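You operate a simulated robot arm through the tools that you are given. There is no shell and no other tool.

The job below is to be done with a simulated robot arm. You get a single attempt, and the scene is never put back.

Task
Fill the black mug to its line with coffee, add two spoons of sugar and stir.
Fine: coffee from the glass server, server back; sugar tin shut again, spoon into the rinse bowl. Set down upright: glass server.

Only the result counts: the job must be done as asked and must still hold three seconds after the hand-in. Knocking over, shifting, dropping, spilling or breaking anything else fails it.

Robot
A 6-joint arm with a two-finger gripper, fixed in place. Base frame: the origin is on the floor under the middle of its stand, x ahead of it, y to its left, z up; the work surface is at about z = 0.9. Lengths are in m, angles in degrees, forces in N, time in s.
It reaches about 1.572 m from its shoulder. Its first joint turns from -166.0 to 166.0 degrees. Payload 2.45 kg.
Tool frame: the origin (TCP) lies between the finger pads and is the grasp point; the fingertips stand 0.02 m ahead of it; z points along the fingers, y is the line along which they close. The gripper opens to 0.14 m; its body begins 0.168 m behind the TCP.
Orientation is that of the tool frame in the base frame, as a unit quaternion [x, y, z, w]. With the fingers straight down and closing along the base's y, the tool's x points along the base's -x, its y along +y and its z along -z.

Tools
- The arm moves only by the tool play_rows. Its argument "steps" is a list of rows, each a list of 3 entries, a list of its own where there are three numbers: the shift along the base's x, y, z in units of 30 mm (1.0 is 30 mm), then the turn, a rotation vector about the base's x, y, z in units of 6 degrees (1.0 is 6 degrees), then the opening, from 0 (shut) to 1 (fully open). In form: [[[x, y, z], [ax, ay, az], claw], ...]. A call has 1 to 20 rows; each row shifts and turns the commanded pose from where the row before left it. A call with a number of a shift or a turn outside -1 to 1 is refused whole. Each row takes 0.2 s and may step no farther than 0.05 m and 8.6 degrees from the row before; otherwise, or with a gripper value out of range, the whole call is refused. A pose out of reach is approached as far as the arm can. The call stops where the force on the tool passes 40 N (or 10 N more than at its start, if that is more) or the arm is blocked; 0.2 s more then pass. Each finger travels about 0.045 m/s and halts on what it meets, pressing with about 43 N; the grip force reading is that of the motor and also rises with nothing between the fingers. The clock runs only during rows and for 0.2 s after the last one: add rows that do not move to give the fingers time. It gives the time, the measured TCP pose, the force on the tool (base axes), the opening and the grip force at its end, in the units of the frame above (readings bear some noise), with the torque about the TCP (base axes, N m) and any sound that the robot's microphone picked up, and new pictures: "pictures" is both (left out), scene, wrist or none.
- Cameras (640 x 400 px; columns grow to the right, rows downward): "scene" is fixed at [0.0485, -0.4986, 1.5542]; the picture's right is [0.49, -0.87, 0.00], its down [-0.34, -0.19, -0.92] and it looks along [0.80, 0.45, -0.39] (base axes); focal length 310 px, centre (320, 200). "wrist" rides on the gripper at [0.078, 0.011, -0.209] in the tool frame; the picture's right is [-0.14, 0.99, 0.00], its down [-0.92, -0.13, -0.37] and it looks along [-0.37, -0.05, 0.93] (tool axes); focal length 280 px, centre (320, 200). There is no depth. A picture from a camera that has moved, and an enlarged one, comes with that camera's place and axes in the base frame and with its lens.
- inspect(camera, box): a new picture of the part [left, top, right, bottom] of that camera's present view, enlarged. No time passes.
- finish_job(): hands the job in; it is judged then, once.

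Places have to be worked out from the pictures, the camera data and where the tool is seen. Open the gripper and draw the arm clear of the work before you hand the job in, unless the task says otherwise.

The tools are called after ">>>" as a command line: name --argument value ..., lists and objects as JSON in quotes. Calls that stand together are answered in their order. play_rows: Moves the arm, as the interface text tells. Its arguments: {"type":"object","properties":{"steps":{"type":"array","items":{"type":"array"}},"pictures":{"type":"string","enum":["both","scene","wrist","none"]}},"required":["steps"]} The other tools are called the same way: inspect (camera, box) takes an enlarged picture of a part of a camera's view; finish_job () hands the job in.

At the start:

```text
time: 0.0
position: [0.6731, 0.1585, 1.3148]
tool_rot: [-0.001, 1.0, 0.0, 0.0]
contact_force: [-0.2, -0.9, -1.2]
moment: [0.01, -0.02, -0.04]
finger_gap: 0.1402
grasp_force: 0.0
```

scene: 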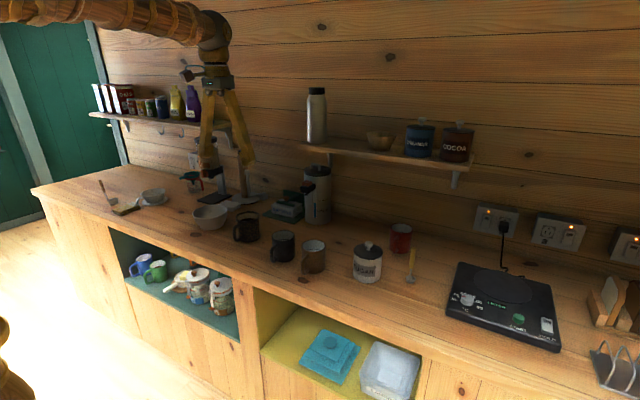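
wrist: 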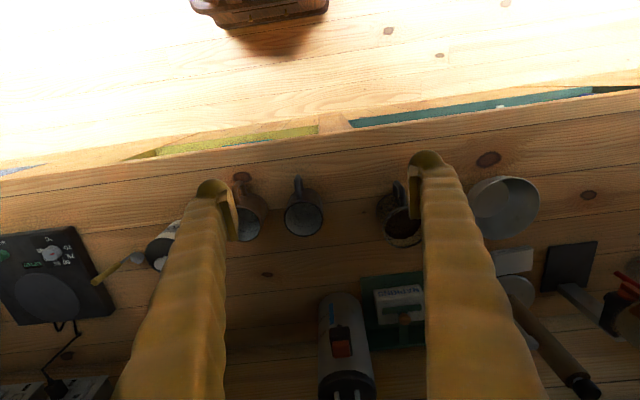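

The first pictures show a counter with mugs, bowls, a sugar tin and a spoon. I'll enlarge several parts of both views to identify the objects.

>>> inspect --camera "scene" --box '[180, 150, 340, 250]'

>>> inspect --camera "scene" --box '[260, 200, 440, 310]'

>>> inspect --camera "scene" --box '[80, 140, 240, 240]'

>>> inspect --camera "scene" --box '[290, 70, 490, 195]'

>>> inspect --camera "wrist" --box '[360, 130, 640, 400]'

>>> inspect --camera "wrist" --box '[60, 150, 360, 337]'

```text
4.00 times, centred on (260, 200) of scene
camera zoom: at [0.0485, -0.4986, 1.5542], right [0.49, -0.87, 0.0], down [-0.34, -0.19, -0.92], along [0.8, 0.45, -0.39], focal length 1239 px, centre (560, 200)
```

zoom: 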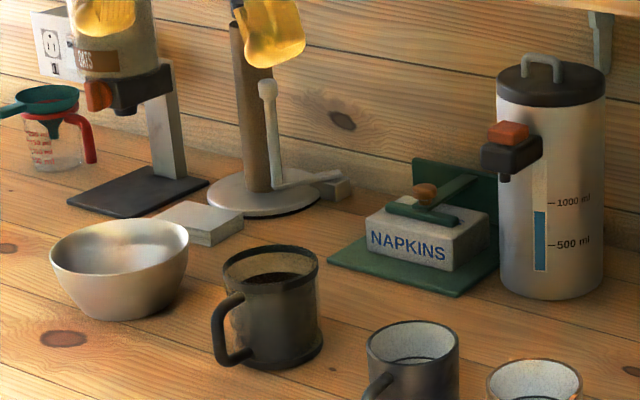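

```text
3.56 times, centred on (350, 255) of scene
camera zoom: at [0.0485, -0.4986, 1.5542], right [0.49, -0.87, 0.0], down [-0.34, -0.19, -0.92], along [0.8, 0.45, -0.39], focal length 1101 px, centre (213, 4)
```

zoom: 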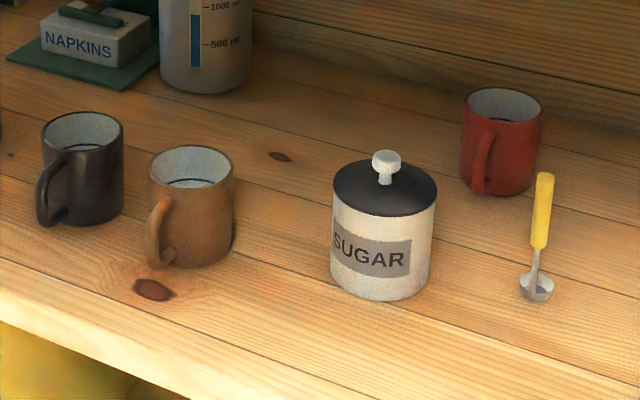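

```text
4.00 times, centred on (160, 190) of scene
camera zoom: at [0.0485, -0.4986, 1.5542], right [0.49, -0.87, 0.0], down [-0.34, -0.19, -0.92], along [0.8, 0.45, -0.39], focal length 1239 px, centre (960, 240)
```

zoom: 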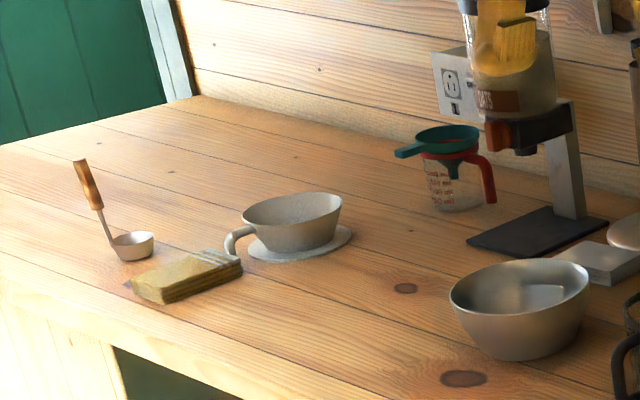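

```text
3.20 times, centred on (390, 132) of scene
camera zoom: at [0.0485, -0.4986, 1.5542], right [0.49, -0.87, 0.0], down [-0.34, -0.19, -0.92], along [0.8, 0.45, -0.39], focal length 991 px, centre (96, 416)
```

zoom: 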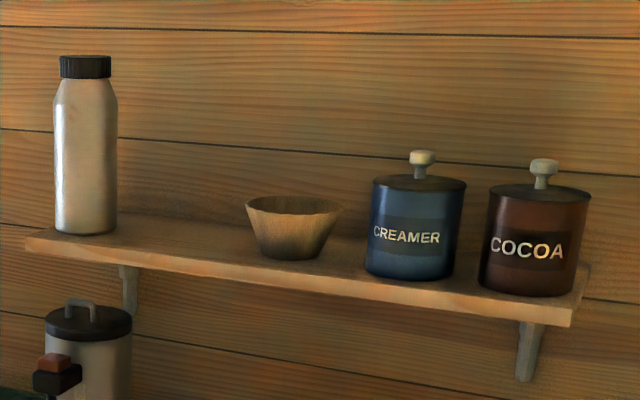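

```text
1.48 times, centred on (500, 265) of wrist
camera zoom: at [0.5949, 0.1694, 1.5233], right [0.14, 0.99, 0.0], down [0.92, -0.13, 0.37], along [0.37, -0.05, -0.93], focal length 415 px, centre (53, 104)
```

zoom: 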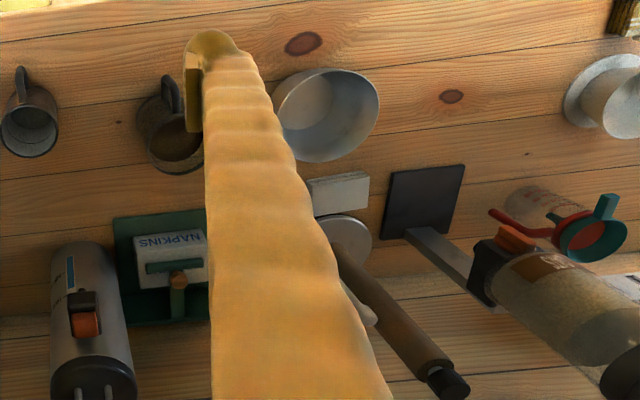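

```text
2.13 times, centred on (210, 244) of wrist
camera zoom: at [0.5949, 0.1694, 1.5233], right [0.14, 0.99, 0.0], down [0.92, -0.13, 0.37], along [0.37, -0.05, -0.93], focal length 598 px, centre (555, 107)
```

zoom: 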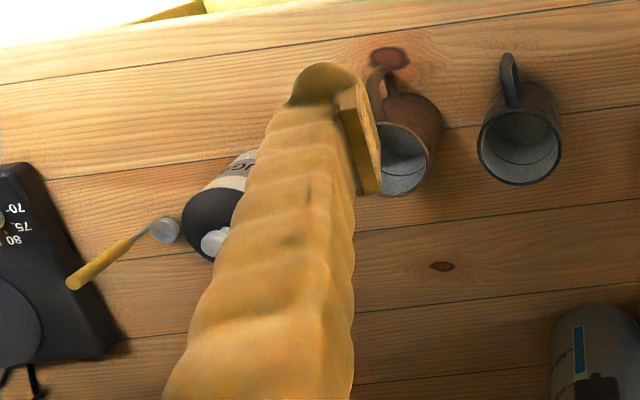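

Next I'll enlarge the black mug, the server, the spoon and the bowl to read their shapes and levels before moving.

>>> inspect --camera "scene" --box '[225, 200, 305, 270]'

>>> inspect --camera "scene" --box '[340, 220, 440, 300]'

>>> inspect --camera "scene" --box '[180, 190, 240, 240]'

>>> inspect --camera "wrist" --box '[270, 160, 430, 260]'

>>> inspect --camera "wrist" --box '[70, 200, 230, 300]'

```text
5.71 times, centred on (265, 235) of scene
camera zoom: at [0.0485, -0.4986, 1.5542], right [0.49, -0.87, 0.0], down [-0.34, -0.19, -0.92], along [0.8, 0.45, -0.39], focal length 1770 px, centre (634, 0)
```

zoom: 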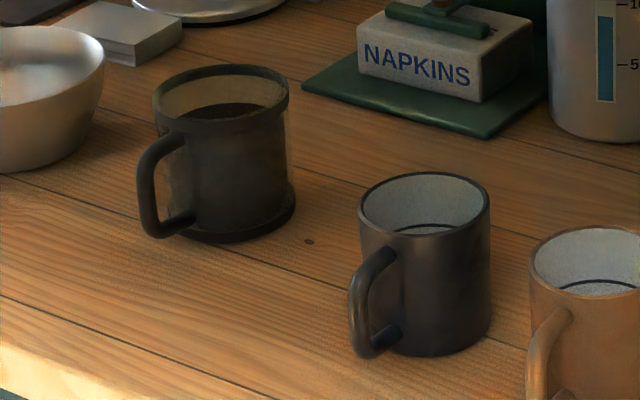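

```text
5.00 times, centred on (390, 260) of scene
camera zoom: at [0.0485, -0.4986, 1.5542], right [0.49, -0.87, 0.0], down [-0.34, -0.19, -0.92], along [0.8, 0.45, -0.39], focal length 1549 px, centre (-30, -100)
```

zoom: 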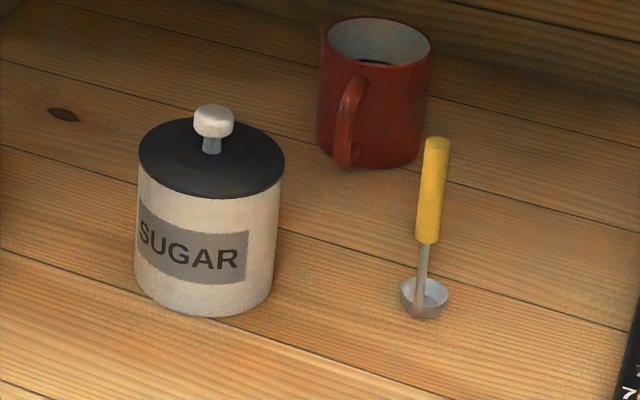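

```text
8.00 times, centred on (210, 215) of scene
camera zoom: at [0.0485, -0.4986, 1.5542], right [0.49, -0.87, 0.0], down [-0.34, -0.19, -0.92], along [0.8, 0.45, -0.39], focal length 2478 px, centre (1200, 80)
```

zoom: 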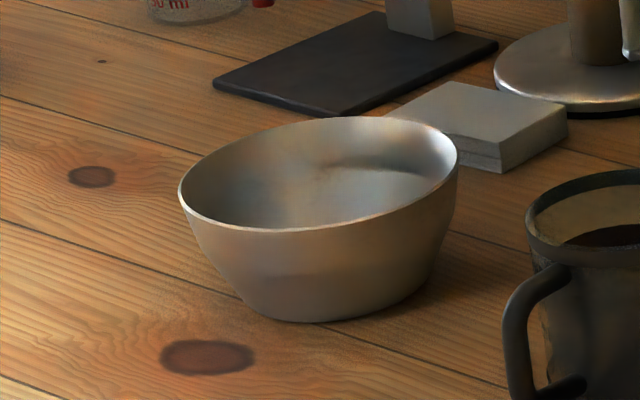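

```text
4.00 times, centred on (350, 210) of wrist
camera zoom: at [0.5949, 0.1694, 1.5233], right [0.14, 0.99, 0.0], down [0.92, -0.13, 0.37], along [0.37, -0.05, -0.93], focal length 1122 px, centre (200, 160)
```

zoom: 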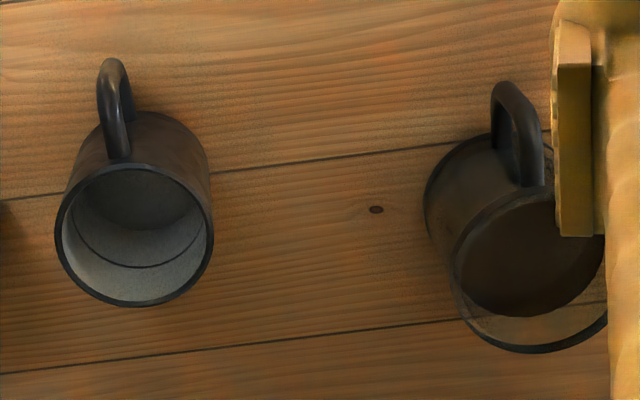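

```text
4.00 times, centred on (150, 250) of wrist
camera zoom: at [0.5949, 0.1694, 1.5233], right [0.14, 0.99, 0.0], down [0.92, -0.13, 0.37], along [0.37, -0.05, -0.93], focal length 1122 px, centre (1000, 0)
```

zoom: 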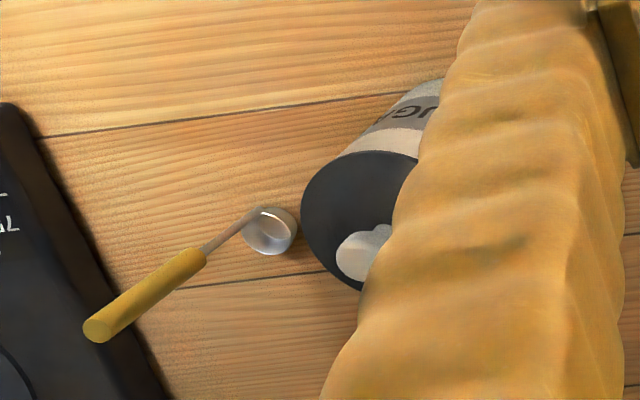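

The server is the dark-trimmed glass jug at about (0.90, 0.33), with its handle toward the robot. The black mug is at about (0.84, 0.10) with a line inside, and the spoon stands upright at about (0.93, -0.35). I'll move the wrist camera toward +y to see the server and the bowl from above.

>>> play_rows --steps '[[[0, 1, 0], [0, 0, 0], 1], [[0, 1, 0], [0, 0, 0], 1], [[0, 1, 0], [0, 0, 0], 1], [[0, 1, 0], [0, 0, 0], 1], [[0, 1, 0], [0, 0, 0], 1], [[0, 1, 0], [0, 0, 0], 1], [[0, 0, 0], [0, 0, 0], 1]]' --pictures "both"

```text
time: 1.6
position: [0.6736, 0.338, 1.3159]
tool_rot: [-0.001, 1.0, 0.0, 0.0]
contact_force: [0.6, 0.2, -0.6]
moment: [0.0, 0.0, 0.0]
finger_gap: 0.1399
grasp_force: 0.1
camera wrist: at [0.5952, 0.3494, 1.5234], right [0.14, 0.99, 0.0], down [0.92, -0.13, 0.37], along [0.37, -0.05, -0.93], focal length 280 px, centre (320, 200)
```

scene: 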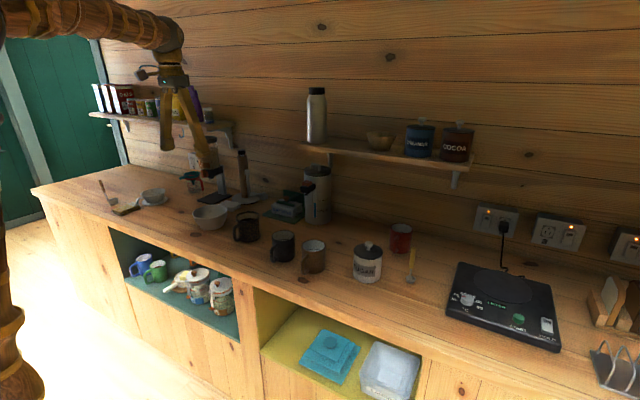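
wrist: 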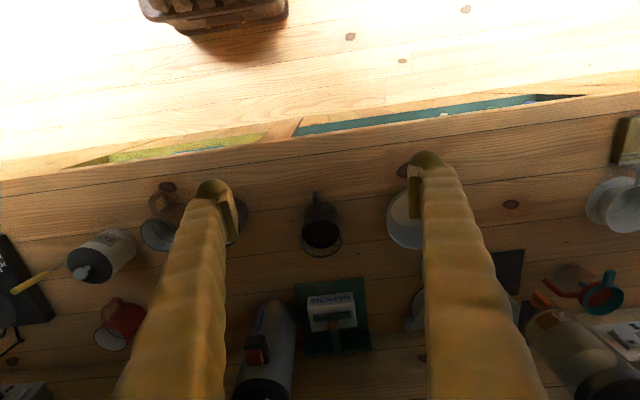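

>>> inspect --camera "wrist" --box '[270, 170, 430, 270]'

>>> inspect --camera "wrist" --box '[0, 200, 200, 325]'

>>> inspect --camera "scene" --box '[180, 160, 300, 260]'

```text
4.00 times, centred on (350, 220) of wrist
camera zoom: at [0.5952, 0.3494, 1.5234], right [0.14, 0.99, 0.0], down [0.92, -0.13, 0.37], along [0.37, -0.05, -0.93], focal length 1122 px, centre (200, 120)
```

zoom: 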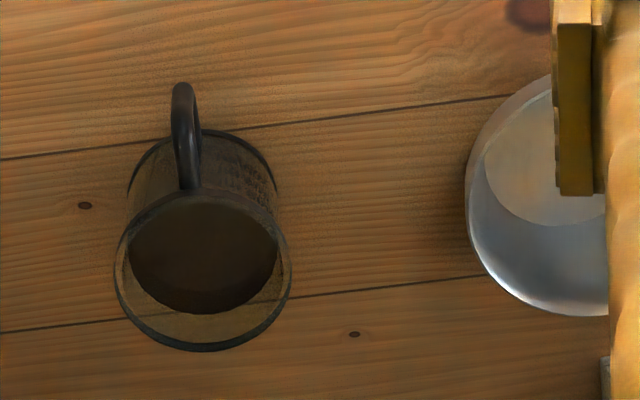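

```text
3.20 times, centred on (100, 262) of wrist
camera zoom: at [0.5952, 0.3494, 1.5234], right [0.14, 0.99, 0.0], down [0.92, -0.13, 0.37], along [0.37, -0.05, -0.93], focal length 897 px, centre (1024, 0)
```

zoom: 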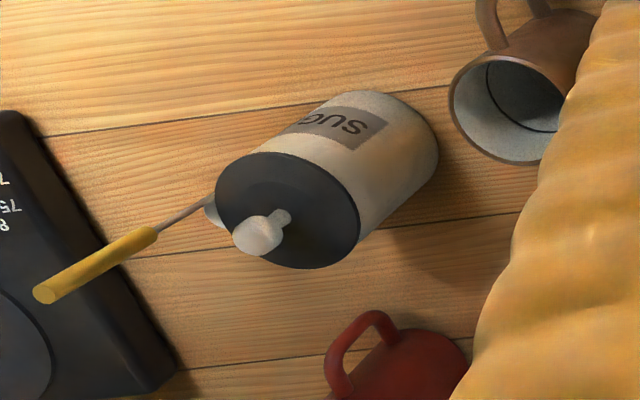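

```text
4.00 times, centred on (240, 210) of scene
camera zoom: at [0.0485, -0.4986, 1.5542], right [0.49, -0.87, 0.0], down [-0.34, -0.19, -0.92], along [0.8, 0.45, -0.39], focal length 1239 px, centre (640, 160)
```

zoom: 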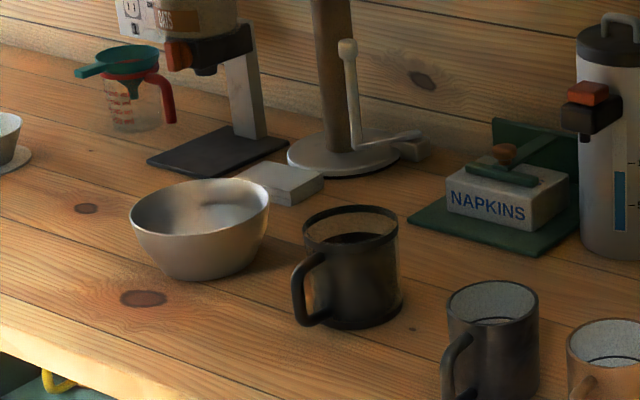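

The server's centre is near (0.896, 0.315), with its rim at about z = 1.0, radius about 0.047 and the handle toward -x. I'll pitch the gripper to point forward and about 30° down so the fingers can straddle the handle and grip the body.

>>> play_rows --steps '[[[0, 0, 0], [0, -1, 0], 1], [[0, 0, 0], [0, -1, 0], 1], [[0, 0, 0], [0, -1, 0], 1], [[0, 0, 0], [0, -1, 0], 1], [[0, 0, 0], [0, -1, 0], 1], [[0, 0, 0], [0, -1, 0], 1], [[0, 0, 0], [0, -1, 0], 1], [[0, 0, 0], [0, -1, 0], 1], [[0, 0, 0], [0, -1, 0], 1], [[0, 0, 0], [0, -1, 0], 1], [[0, 0, 0], [0, 0, 0], 1]]' --pictures "both"

```text
time: 4.0
position: [0.6725, 0.3388, 1.3145]
tool_rot: [0.0, 0.866, 0.0, 0.5]
contact_force: [0.8, 0.2, 0.3]
moment: [0.05, 0.0, 0.0]
finger_gap: 0.14
grasp_force: 0.0
camera wrist: at [0.4525, 0.3494, 1.351], right [0.07, 0.99, 0.12], down [0.14, -0.13, 0.98], along [0.99, -0.05, -0.15], focal length 280 px, centre (320, 200)
```

scene: 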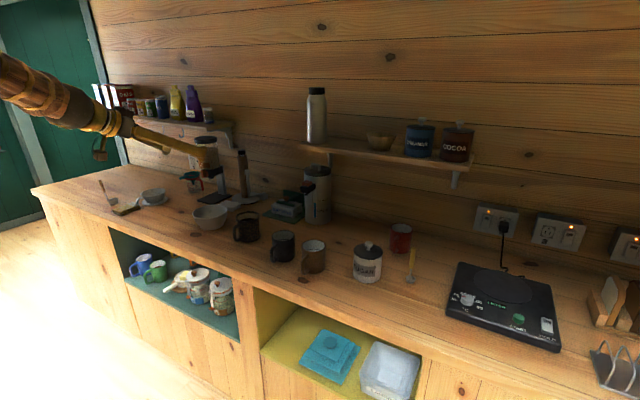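
wrist: 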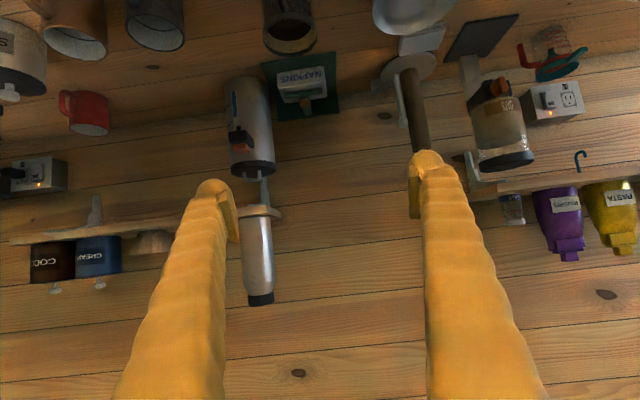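

The gripper now points forward and 30° down. I'll lower it to a pre-grasp point behind the server at about (0.70, 0.315, 1.07) and look again.

>>> play_rows --steps '[[[0.1, -0.1, -1], [0, 0, 0], 1], [[0.1, -0.1, -1], [0, 0, 0], 1], [[0.1, -0.1, -1], [0, 0, 0], 1], [[0.1, -0.1, -1], [0, 0, 0], 1], [[0.1, -0.1, -1], [0, 0, 0], 1], [[0.1, -0.1, -1], [0, 0, 0], 1], [[0.1, -0.1, -1], [0, 0, 0], 1], [[0.1, -0.1, -1], [0, 0, 0], 1], [[0, 0, 0], [0, 0, 0], 1], [[0, 0, 0], [0, 0, 0], 1]]' --pictures "both"

```text
time: 6.2
position: [0.6966, 0.3145, 1.0738]
tool_rot: [0.0, 0.866, -0.001, 0.5]
contact_force: [-0.2, -0.1, -0.1]
moment: [0.0, -0.01, 0.03]
finger_gap: 0.1399
grasp_force: 0.1
camera wrist: at [0.4768, 0.3256, 1.111], right [0.07, 0.99, 0.12], down [0.14, -0.13, 0.98], along [0.99, -0.05, -0.15], focal length 280 px, centre (320, 200)
```

scene: 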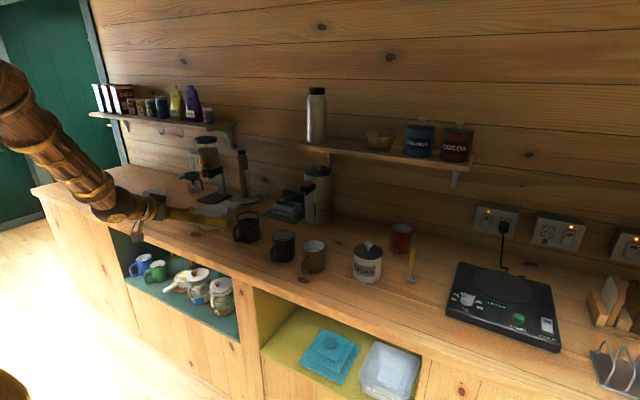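
wrist: 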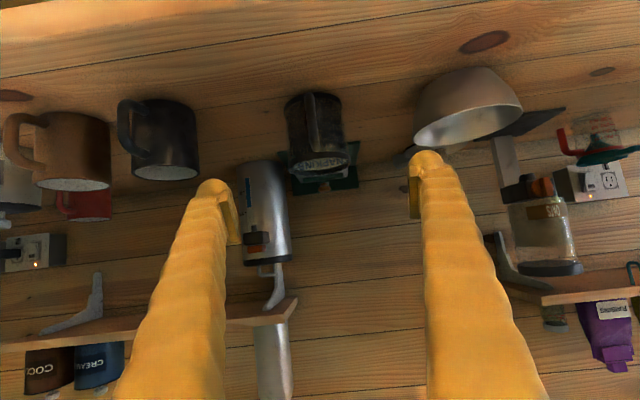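

>>> inspect --camera "wrist" --box '[240, 70, 400, 190]'

>>> inspect --camera "scene" --box '[140, 180, 300, 280]'

```text
3.33 times, centred on (320, 130) of wrist
camera zoom: at [0.4768, 0.3256, 1.111], right [0.07, 0.99, 0.12], down [0.14, -0.13, 0.98], along [0.99, -0.05, -0.15], focal length 935 px, centre (320, 433)
```

zoom: 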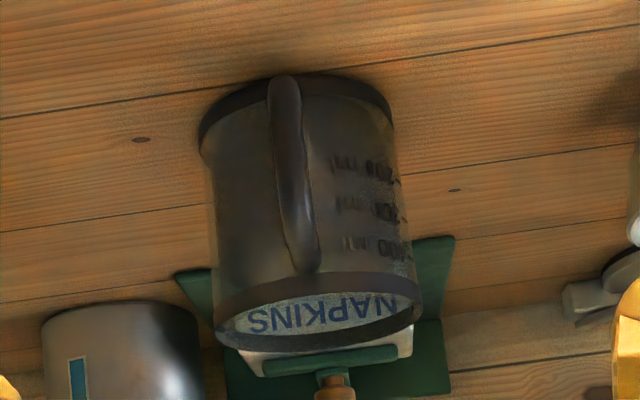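

```text
4.00 times, centred on (220, 230) of scene
camera zoom: at [0.0485, -0.4986, 1.5542], right [0.49, -0.87, 0.0], down [-0.34, -0.19, -0.92], along [0.8, 0.45, -0.39], focal length 1239 px, centre (720, 80)
```

zoom: 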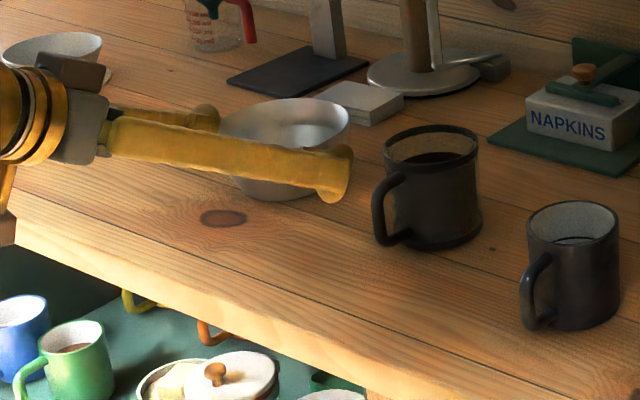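

The server lies on the gripper's axis at y ≈ 0.313, between the open fingers. I'll advance along the finger direction until the TCP is at its body centre, about (0.893, 0.314, 0.953).

>>> play_rows --steps '[[[0.935, 0, -0.576], [0, 0, 0], 1], [[0.935, 0, -0.576], [0, 0, 0], 1], [[0.935, 0, -0.576], [0, 0, 0], 1], [[0.935, 0, -0.576], [0, 0, 0], 1], [[0.935, 0, -0.576], [0, 0, 0], 1], [[0.935, 0, -0.576], [0, 0, 0], 1], [[0.935, 0, -0.576], [0, 0, 0], 1], [[0, 0, 0], [0, 0, 0], 1], [[0, 0, 0], [0, 0, 0], 1]]' --pictures "both"

>>> inspect --camera "scene" --box '[180, 180, 300, 260]'

```text
time: 8.2
position: [0.8936, 0.3149, 0.9542]
tool_rot: [0.0, 0.866, 0.0, 0.5]
contact_force: [0.0, 0.1, -0.4]
moment: [0.02, -0.01, -0.02]
finger_gap: 0.14
grasp_force: 0.1
camera wrist: at [0.674, 0.326, 0.9903], right [0.07, 0.99, 0.12], down [0.14, -0.13, 0.98], along [0.99, -0.05, -0.15], focal length 280 px, centre (320, 200)
```

scene: 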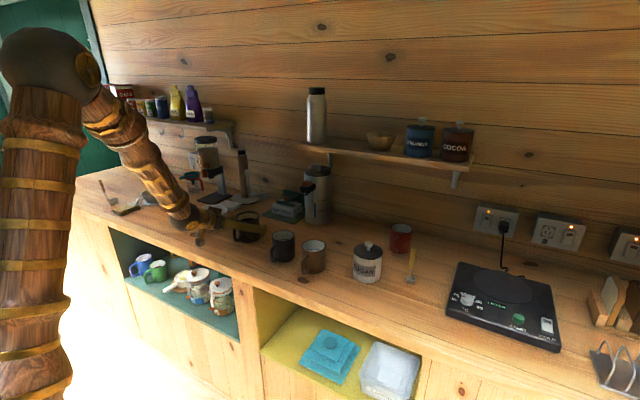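
wrist: 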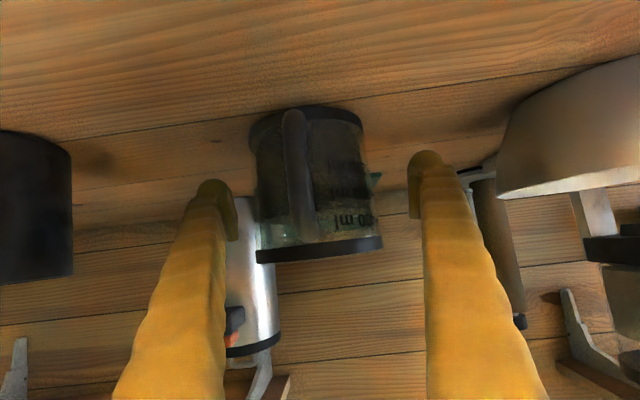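

```text
5.00 times, centred on (240, 220) of scene
camera zoom: at [0.0485, -0.4986, 1.5542], right [0.49, -0.87, 0.0], down [-0.34, -0.19, -0.92], along [0.8, 0.45, -0.39], focal length 1549 px, centre (720, 100)
```

zoom: 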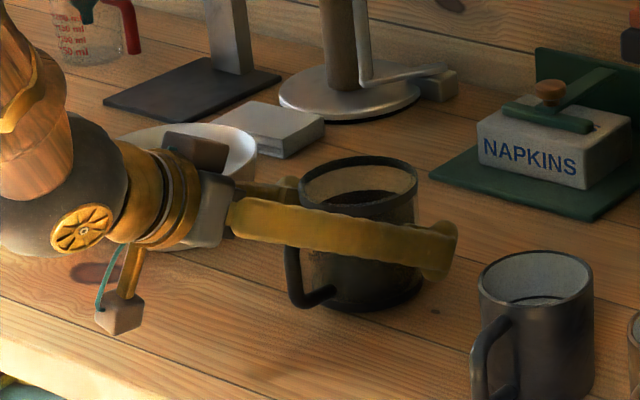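

Both fingers straddle the server, which sits about 3–5 mm to the -y side of the finger mid-plane. I'll shift slightly and close on it.

>>> play_rows --steps '[[[0, -0.12, 0], [0, 0, 0], 1], [[0, 0, 0], [0, 0, 0], 0.4], [[0, 0, 0], [0, 0, 0], 0.4], [[0, 0, 0], [0, 0, 0], 0.4], [[0, 0, 0], [0, 0, 0], 0.4], [[0, 0, 0], [0, 0, 0], 0.4], [[0, 0, 0], [0, 0, 0], 0.4]]' --pictures "both"

>>> inspect --camera "scene" --box '[180, 180, 300, 260]'

```text
time: 9.8
position: [0.8938, 0.3116, 0.9534]
tool_rot: [0.0, 0.866, 0.0, 0.5]
contact_force: [0.4, -3.7, 2.7]
moment: [-0.11, 0.09, 0.02]
finger_gap: 0.0969
grasp_force: 42.9
camera wrist: at [0.674, 0.3222, 0.9906], right [0.07, 0.99, 0.12], down [0.14, -0.13, 0.98], along [0.99, -0.05, -0.15], focal length 280 px, centre (320, 200)
```

scene: 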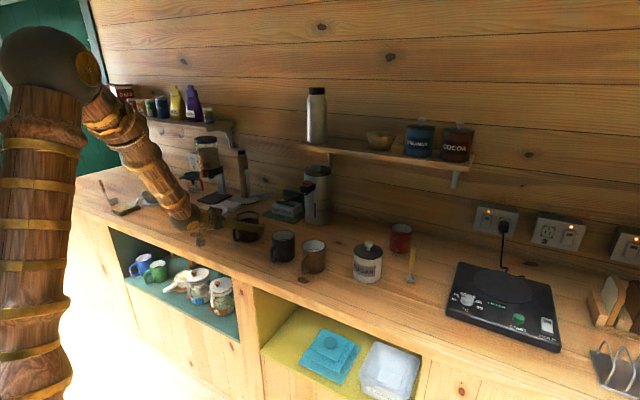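
wrist: 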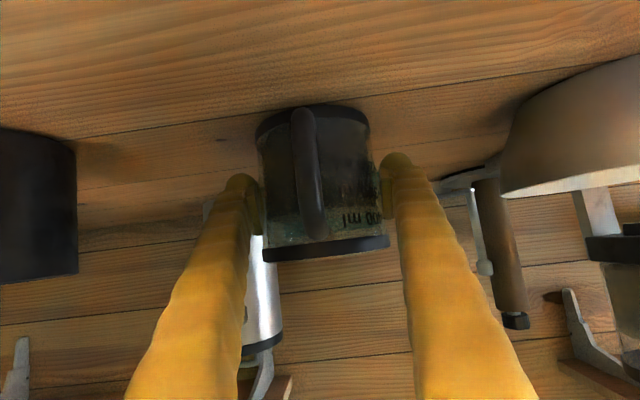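

```text
5.00 times, centred on (240, 220) of scene
camera zoom: at [0.0485, -0.4986, 1.5542], right [0.49, -0.87, 0.0], down [-0.34, -0.19, -0.92], along [0.8, 0.45, -0.39], focal length 1549 px, centre (720, 100)
```

zoom: 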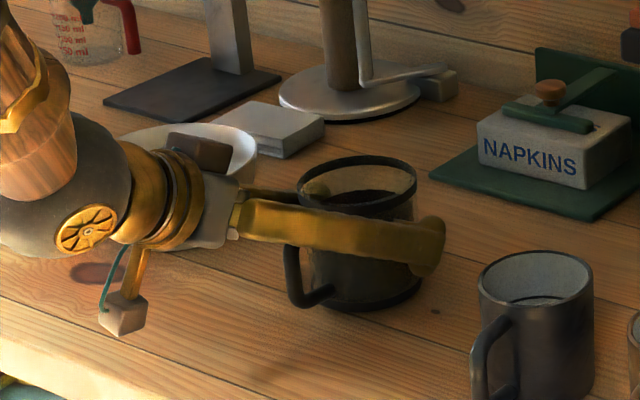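

The grip is firm at a 0.097 gap and 43 N. I'll lift straight up gently and check that it holds.

>>> play_rows --steps '[[[0, 0, 0.2], [0, 0, 0], 0.4], [[0, 0, 0.4], [0, 0, 0], 0.4], [[0, 0, 0.5], [0, 0, 0], 0.4], [[0, 0, 0.5], [0, 0, 0], 0.4], [[0, 0, 0.4], [0, 0, 0], 0.4], [[0, 0, 0], [0, 0, 0], 0.4], [[0, 0, 0], [0, 0, 0], 0.4]]' --pictures "both"

>>> inspect --camera "scene" --box '[180, 180, 300, 260]'

```text
time: 11.4
position: [0.8947, 0.3112, 1.0143]
tool_rot: [-0.001, 0.866, 0.001, 0.5]
contact_force: [1.0, -0.2, -7.1]
moment: [0.01, -0.06, -0.01]
finger_gap: 0.0971
grasp_force: 42.7
camera wrist: at [0.674, 0.3224, 1.0502], right [0.07, 0.99, 0.12], down [0.14, -0.13, 0.98], along [0.99, -0.05, -0.15], focal length 280 px, centre (320, 200)
```

scene: 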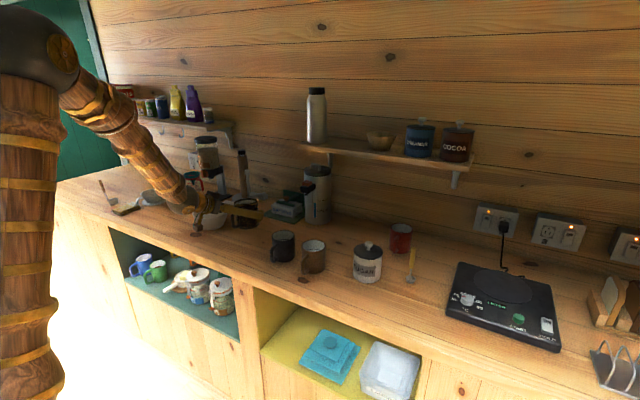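
wrist: 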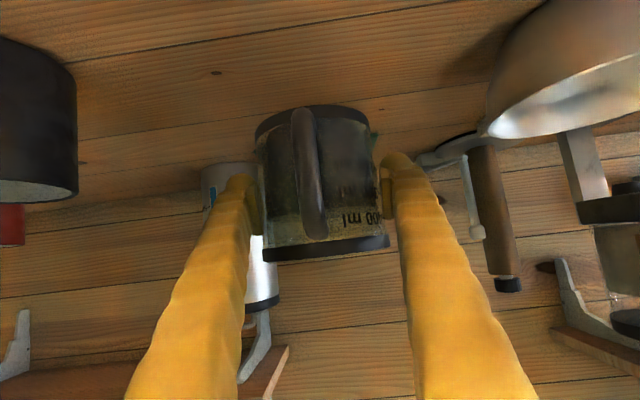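

```text
5.00 times, centred on (240, 220) of scene
camera zoom: at [0.0485, -0.4986, 1.5542], right [0.49, -0.87, 0.0], down [-0.34, -0.19, -0.92], along [0.8, 0.45, -0.39], focal length 1549 px, centre (720, 100)
```

zoom: 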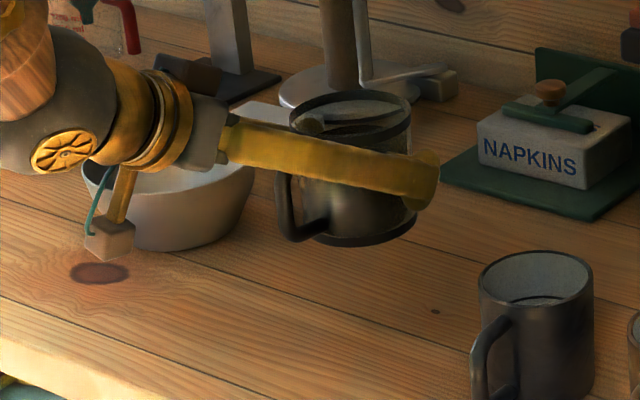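

The server is lifted, with about 7 N of load and the COM near the TCP. I'll raise it and carry it slowly to beside the black mug at about (0.788, 0.157), so a tilt toward (+x, −y) puts the lip over the mug and clear of the fingers.

>>> play_rows --steps '[[[0, 0, 0.5], [0, 0, 0], 0.4], [[0, 0, 0.5], [0, 0, 0], 0.4], [[0, 0, 0.5], [0, 0, 0], 0.4], [[0, 0, 0.5], [0, 0, 0], 0.4], [[0, 0, 0.4], [0, 0, 0], 0.4], [[-0.3, -0.4, 0], [0, 0, 0], 0.4], [[-0.36, -0.51, 0], [0, 0, 0], 0.4], [[-0.36, -0.51, 0], [0, 0, 0], 0.4], [[-0.36, -0.51, 0], [0, 0, 0], 0.4], [[-0.36, -0.51, 0], [0, 0, 0], 0.4], [[-0.36, -0.51, 0], [0, 0, 0], 0.4], [[-0.36, -0.51, 0], [0, 0, 0], 0.4], [[-0.36, -0.51, 0], [0, 0, 0], 0.4], [[-0.36, -0.51, 0], [0, 0, 0], 0.4], [[-0.3, -0.45, 0], [0, 0, 0], 0.4], [[-0.1, -0.2, 0], [0, 0, 0], 0.4], [[0, 0, 0], [0, 0, 0], 0.4], [[0, 0, 0], [0, 0, 0], 0.4]]' --pictures "both"

>>> inspect --camera "scene" --box '[210, 170, 340, 280]'

```text
time: 15.2
position: [0.7863, 0.1577, 1.086]
tool_rot: [0.001, 0.866, 0.0, 0.5]
contact_force: [-0.3, 0.2, -6.7]
moment: [-0.03, -0.02, -0.02]
finger_gap: 0.0965
grasp_force: 43.0
camera wrist: at [0.5661, 0.1678, 1.1217], right [0.07, 0.99, 0.12], down [0.14, -0.13, 0.98], along [0.99, -0.05, -0.15], focal length 280 px, centre (320, 200)
```

scene: 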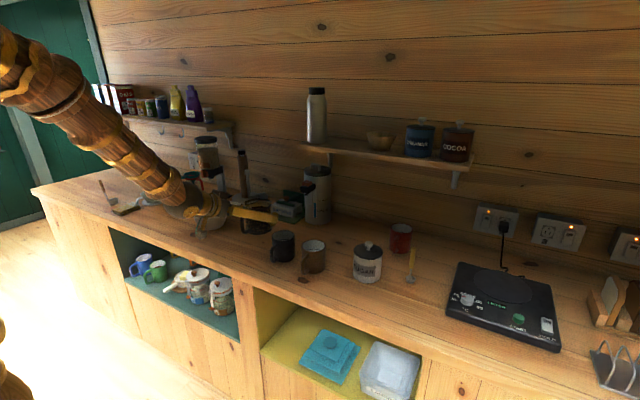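
wrist: 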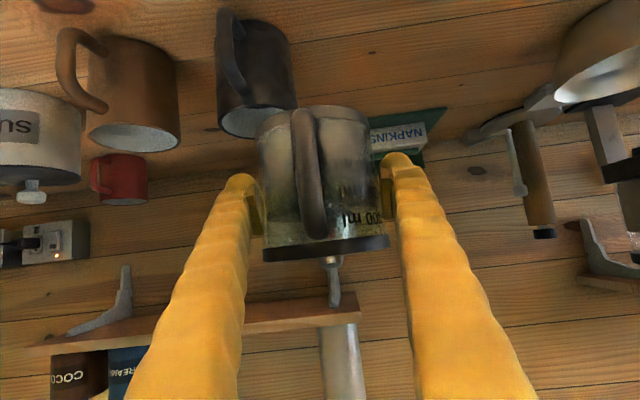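

```text
3.64 times, centred on (275, 225) of scene
camera zoom: at [0.0485, -0.4986, 1.5542], right [0.49, -0.87, 0.0], down [-0.34, -0.19, -0.92], along [0.8, 0.45, -0.39], focal length 1126 px, centre (484, 109)
```

zoom: 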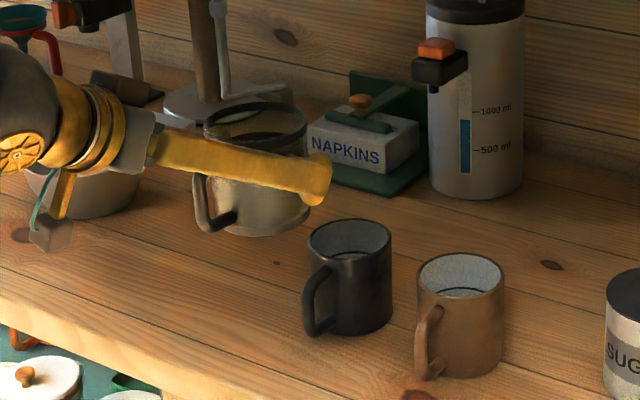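

>>> inspect --camera "scene" --box '[225, 185, 285, 240]'

>>> inspect --camera "wrist" --box '[210, 0, 410, 270]'

>>> inspect --camera "scene" --box '[260, 220, 340, 280]'

```text
7.27 times, centred on (255, 212) of scene
camera zoom: at [0.0485, -0.4986, 1.5542], right [0.49, -0.87, 0.0], down [-0.34, -0.19, -0.92], along [0.8, 0.45, -0.39], focal length 2253 px, centre (793, 109)
```

zoom: 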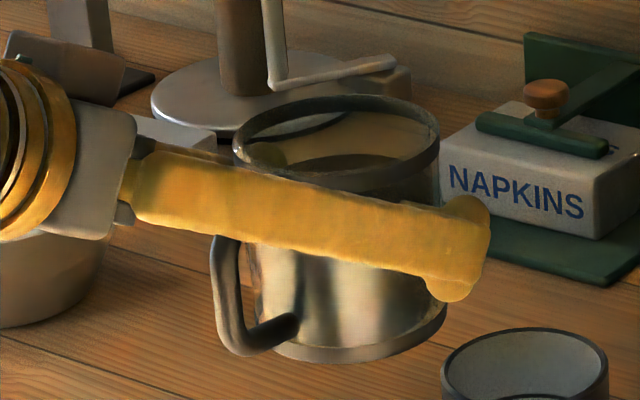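

```text
1.48 times, centred on (310, 135) of wrist
camera zoom: at [0.5661, 0.1678, 1.1217], right [0.07, 0.99, 0.12], down [0.14, -0.13, 0.98], along [0.99, -0.05, -0.15], focal length 415 px, centre (335, 296)
```

zoom: 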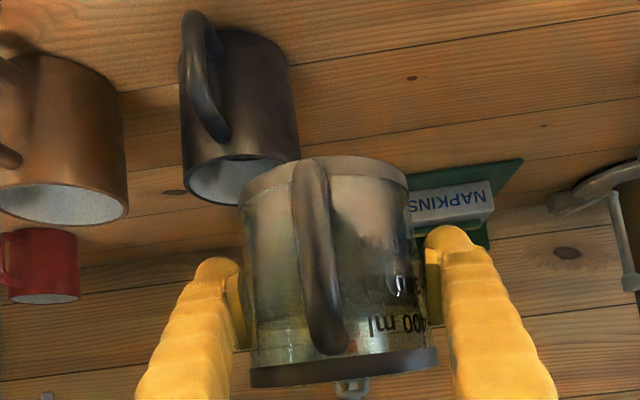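

```text
6.67 times, centred on (300, 250) of scene
camera zoom: at [0.0485, -0.4986, 1.5542], right [0.49, -0.87, 0.0], down [-0.34, -0.19, -0.92], along [0.8, 0.45, -0.39], focal length 2065 px, centre (453, -133)
```

zoom: 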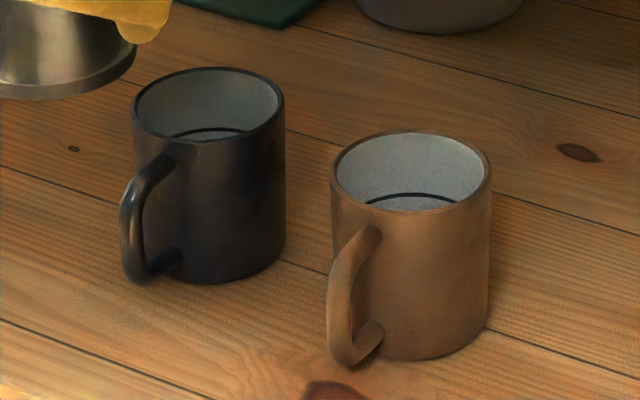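

The coffee reaches just above the 400 ml mark. I'll tilt the server by 24°, which should still be below pouring, and check the geometry over the mug.

>>> play_rows --steps '[[[0, 0, -0.1], [0.5, 0.5, 0], 0.4], [[0, 0, -0.1], [0.5, 0.5, 0], 0.4], [[0, 0, -0.1], [0.5, 0.5, 0], 0.4], [[0, 0, 0], [0.5, 0.5, 0], 0.4], [[0, 0, 0], [0.5, 0.5, 0], 0.4], [[0, 0, 0], [0.4, 0.4, 0], 0.4], [[0, 0, 0], [0, 0, 0], 0.4], [[0, 0, 0], [0, 0, 0], 0.4]]' --pictures "both"

>>> inspect --camera "scene" --box '[210, 170, 340, 280]'

```text
time: 17.0
position: [0.7858, 0.1575, 1.0756]
tool_rot: [0.077, 0.922, 0.13, 0.358]
contact_force: [0.5, -0.2, -6.7]
moment: [-0.08, -0.09, -0.01]
finger_gap: 0.0965
grasp_force: 43.5
camera wrist: at [0.5873, 0.1466, 1.1773], right [0.15, 0.91, 0.38], down [0.42, -0.4, 0.81], along [0.9, 0.04, -0.44], focal length 280 px, centre (320, 200)
```

scene: 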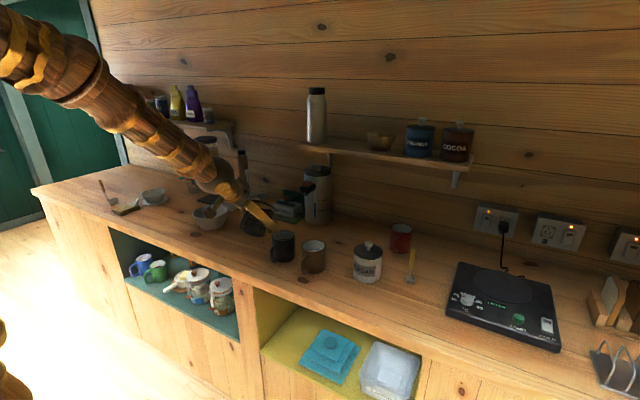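
wrist: 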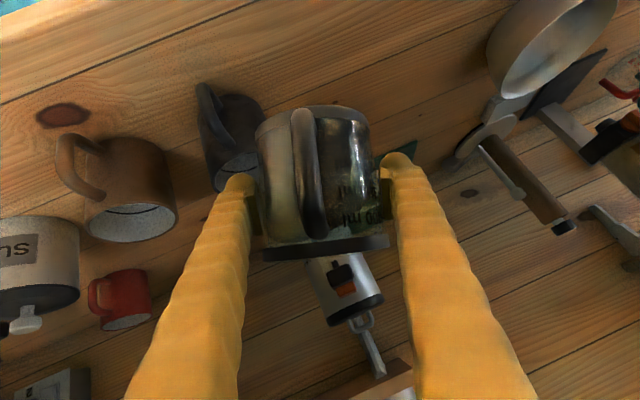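

```text
3.64 times, centred on (275, 225) of scene
camera zoom: at [0.0485, -0.4986, 1.5542], right [0.49, -0.87, 0.0], down [-0.34, -0.19, -0.92], along [0.8, 0.45, -0.39], focal length 1126 px, centre (484, 109)
```

zoom: 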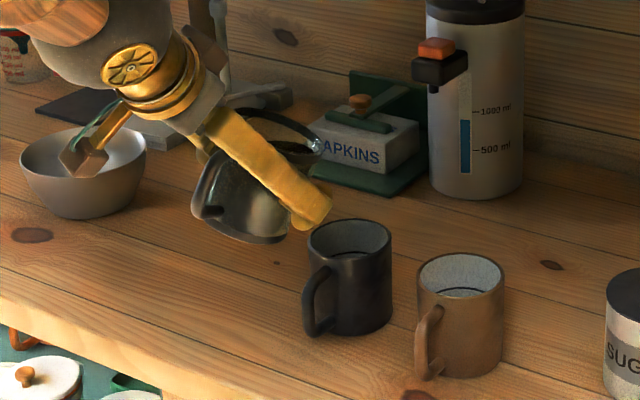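

The server is at about 24.6° with its lip over the mug, as computed, and no flow yet. I'll tilt by about 6° more and watch.

>>> play_rows --steps '[[[0, 0, 0], [0.25, 0.25, 0], 0.4], [[0, 0, 0], [0.25, 0.25, 0], 0.4], [[0, 0, 0], [0.2, 0.2, 0], 0.4], [[0, 0, 0], [0, 0, 0], 0.4], [[0, 0, 0], [0, 0, 0], 0.4]]' --pictures "scene"

>>> inspect --camera "scene" --box '[230, 180, 330, 270]'

```text
time: 18.2
position: [0.7859, 0.1577, 1.0763]
tool_rot: [0.092, 0.929, 0.161, 0.321]
contact_force: [0.8, 0.9, -5.8]
moment: [0.01, -0.04, 0.0]
finger_gap: 0.0965
grasp_force: 43.2
```

scene: 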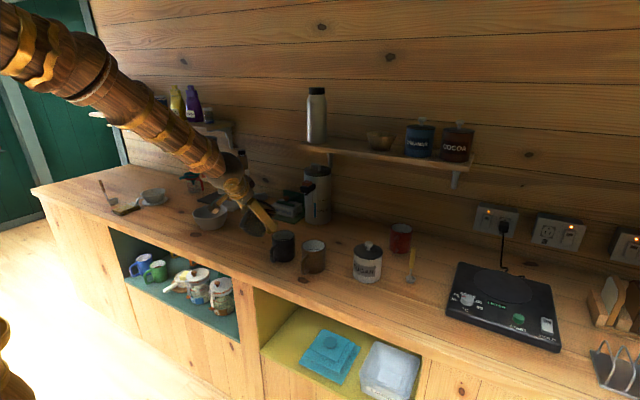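

```text
4.44 times, centred on (280, 225) of scene
camera zoom: at [0.0485, -0.4986, 1.5542], right [0.49, -0.87, 0.0], down [-0.34, -0.19, -0.92], along [0.8, 0.45, -0.39], focal length 1377 px, centre (498, 89)
```

zoom: 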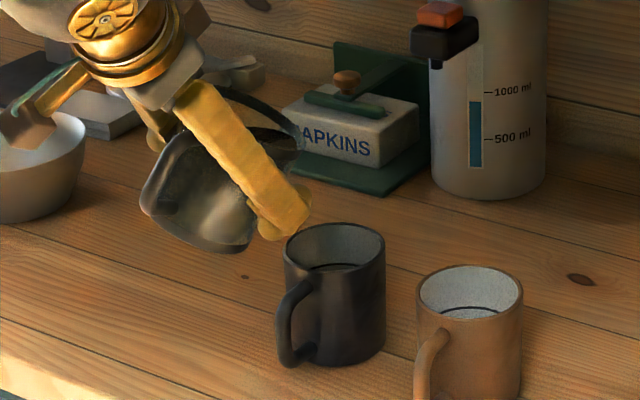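

>>> inspect --camera "scene" --box '[255, 200, 315, 250]'

>>> inspect --camera "wrist" --box '[160, 50, 480, 270]'

```text
8.00 times, centred on (285, 225) of scene
camera zoom: at [0.0485, -0.4986, 1.5542], right [0.49, -0.87, 0.0], down [-0.34, -0.19, -0.92], along [0.8, 0.45, -0.39], focal length 2478 px, centre (600, 0)
```

zoom: 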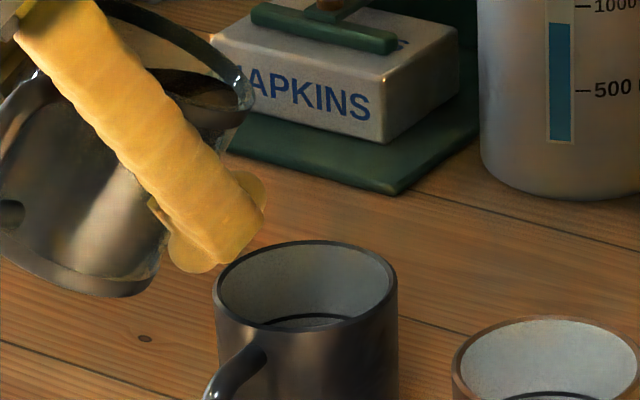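

```text
1.82 times, centred on (320, 160) of wrist
camera zoom: at [0.5954, 0.1389, 1.1909], right [0.18, 0.88, 0.43], down [0.48, -0.46, 0.75], along [0.86, 0.07, -0.5], focal length 510 px, centre (320, 273)
```

zoom: 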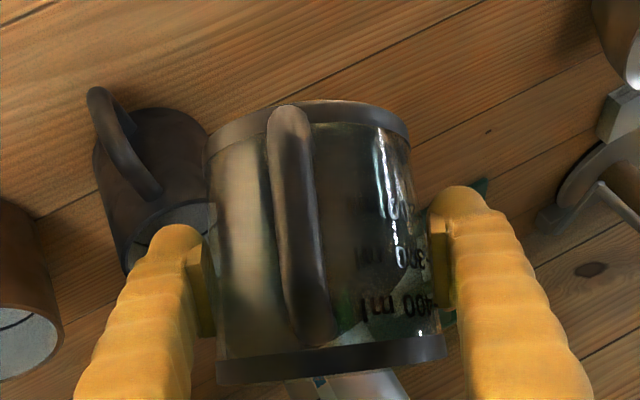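

The coffee surface is now close to the lip and there is no flow yet. I'll tilt about 4° more in small steps.

>>> play_rows --steps '[[[0, 0, 0], [0.25, 0.25, 0], 0.4], [[0, 0, 0], [0.25, 0.25, 0], 0.4], [[0, 0, 0], [0, 0, 0], 0.4], [[0, 0, 0], [0, 0, 0], 0.4]]' --pictures "none"

>>> inspect --camera "scene" --box '[255, 200, 315, 250]'

```text
time: 19.2
position: [0.7862, 0.1572, 1.0764]
tool_rot: [0.105, 0.932, 0.184, 0.294]
contact_force: [-0.3, -1.4, -6.2]
moment: [-0.03, -0.07, -0.01]
finger_gap: 0.0964
grasp_force: 42.9
```

```text
8.00 times, centred on (285, 225) of scene
camera zoom: at [0.0485, -0.4986, 1.5542], right [0.49, -0.87, 0.0], down [-0.34, -0.19, -0.92], along [0.8, 0.45, -0.39], focal length 2478 px, centre (600, 0)
```

zoom: 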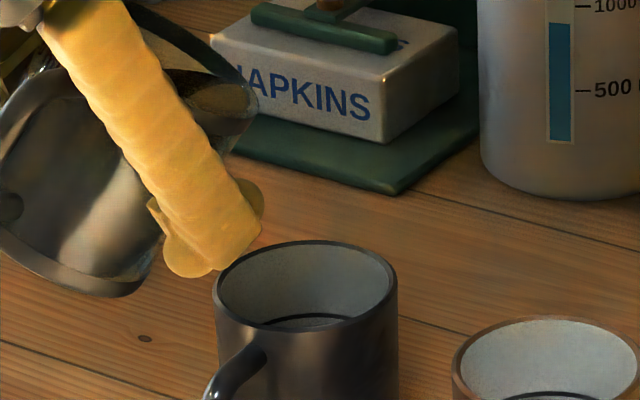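

>>> play_rows --steps '[[[0, 0, 0], [0.2, 0.2, 0], 0.4], [[0, 0, 0], [0.2, 0.2, 0], 0.4], [[0, 0, 0], [0, 0, 0], 0.4], [[0, 0, 0], [0, 0, 0], 0.4]]' --pictures "none"

>>> inspect --camera "scene" --box '[255, 200, 315, 250]'

```text
time: 20.2
position: [0.7861, 0.1569, 1.0752]
tool_rot: [0.116, 0.934, 0.2, 0.272]
contact_force: [0.6, 0.6, -6.0]
moment: [-0.03, -0.08, 0.0]
finger_gap: 0.096
grasp_force: 42.7
```

```text
8.00 times, centred on (285, 225) of scene
camera zoom: at [0.0485, -0.4986, 1.5542], right [0.49, -0.87, 0.0], down [-0.34, -0.19, -0.92], along [0.8, 0.45, -0.39], focal length 2478 px, centre (600, 0)
```

zoom: 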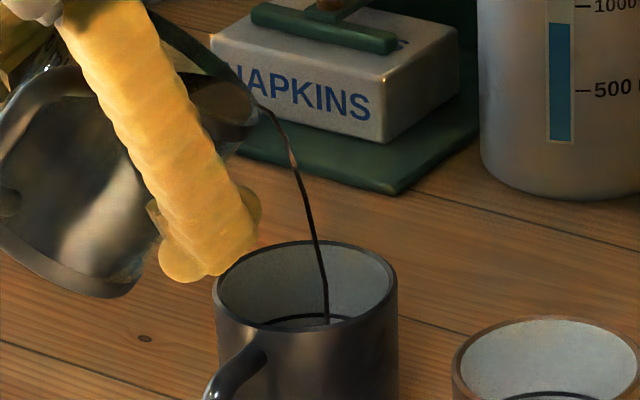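

Coffee is flowing at about 38° of tilt in a thin stream that lands inside the mug, slightly past its centre. I'll shift the jug about 5 mm back along the pour direction and hold for a second.

>>> play_rows --steps '[[[-0.08, 0.08, 0], [0, 0, 0], 0.4], [[-0.07, 0.07, 0], [0, 0, 0], 0.4], [[0, 0, 0], [0, 0, 0], 0.4], [[0, 0, 0], [0, 0, 0], 0.4], [[0, 0, 0], [0, 0, 0], 0.4]]' --pictures "none"

>>> inspect --camera "scene" --box '[255, 200, 315, 250]'

```text
time: 21.4
position: [0.7818, 0.1621, 1.0765]
tool_rot: [0.115, 0.934, 0.2, 0.272]
contact_force: [-1.0, -0.2, -6.5]
moment: [-0.04, -0.1, -0.02]
finger_gap: 0.0964
grasp_force: 42.7
```

```text
8.00 times, centred on (285, 225) of scene
camera zoom: at [0.0485, -0.4986, 1.5542], right [0.49, -0.87, 0.0], down [-0.34, -0.19, -0.92], along [0.8, 0.45, -0.39], focal length 2478 px, centre (600, 0)
```

zoom: 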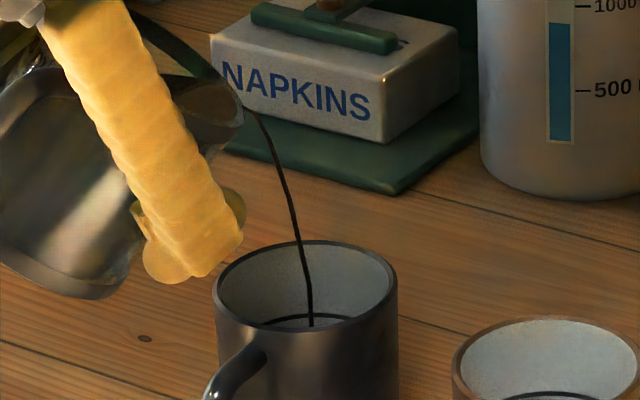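

The stream now falls on the mug's centre. I'll tilt a bit further to keep a modest flow.

>>> play_rows --steps '[[[0, 0, 0], [0.15, 0.15, 0], 0.4], [[0, 0, 0], [0.15, 0.15, 0], 0.4], [[0, 0, 0], [0, 0, 0], 0.4], [[0, 0, 0], [0, 0, 0], 0.4], [[0, 0, 0], [0, 0, 0], 0.4], [[0, 0, 0], [0, 0, 0], 0.4]]' --pictures "none"

>>> inspect --camera "scene" --box '[255, 200, 315, 250]'

```text
time: 22.8
position: [0.7815, 0.1612, 1.0765]
tool_rot: [0.122, 0.935, 0.213, 0.255]
contact_force: [0.7, 0.4, -6.4]
moment: [-0.05, -0.09, -0.03]
finger_gap: 0.0965
grasp_force: 42.4
```

```text
8.00 times, centred on (285, 225) of scene
camera zoom: at [0.0485, -0.4986, 1.5542], right [0.49, -0.87, 0.0], down [-0.34, -0.19, -0.92], along [0.8, 0.45, -0.39], focal length 2478 px, centre (600, 0)
```

zoom: 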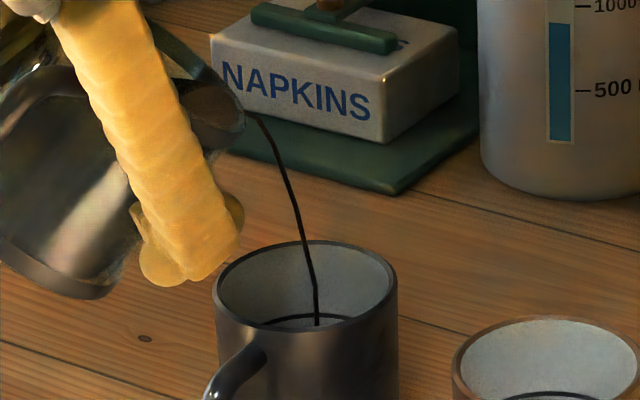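

The stream is steady and centred. I'll continue tilting gradually.

>>> play_rows --steps '[[[0, 0, 0], [0.15, 0.15, 0], 0.4], [[0, 0, 0], [0, 0, 0], 0.4], [[0, 0, 0], [0.15, 0.15, 0], 0.4], [[0, 0, 0], [0, 0, 0], 0.4], [[0, 0, 0], [0, 0, 0], 0.4], [[0, 0, 0], [0, 0, 0], 0.4], [[0, 0, 0], [0, 0, 0], 0.4]]' --pictures "none"

>>> inspect --camera "scene" --box '[255, 200, 315, 250]'

```text
time: 24.4
position: [0.7817, 0.1614, 1.0769]
tool_rot: [0.13, 0.935, 0.225, 0.239]
contact_force: [0.4, -0.6, -6.2]
moment: [-0.07, -0.06, 0.01]
finger_gap: 0.0959
grasp_force: 43.3
```

```text
8.00 times, centred on (285, 225) of scene
camera zoom: at [0.0485, -0.4986, 1.5542], right [0.49, -0.87, 0.0], down [-0.34, -0.19, -0.92], along [0.8, 0.45, -0.39], focal length 2478 px, centre (600, 0)
```

zoom: 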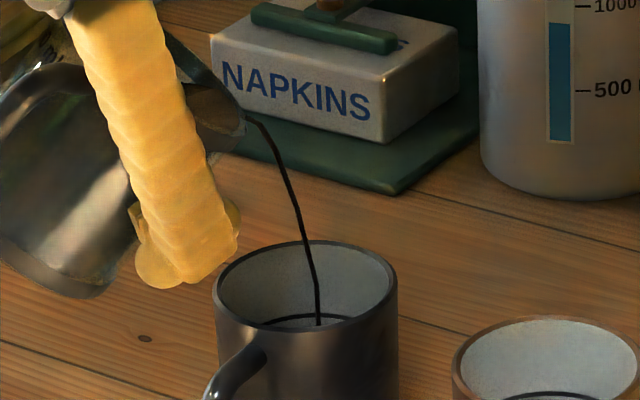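

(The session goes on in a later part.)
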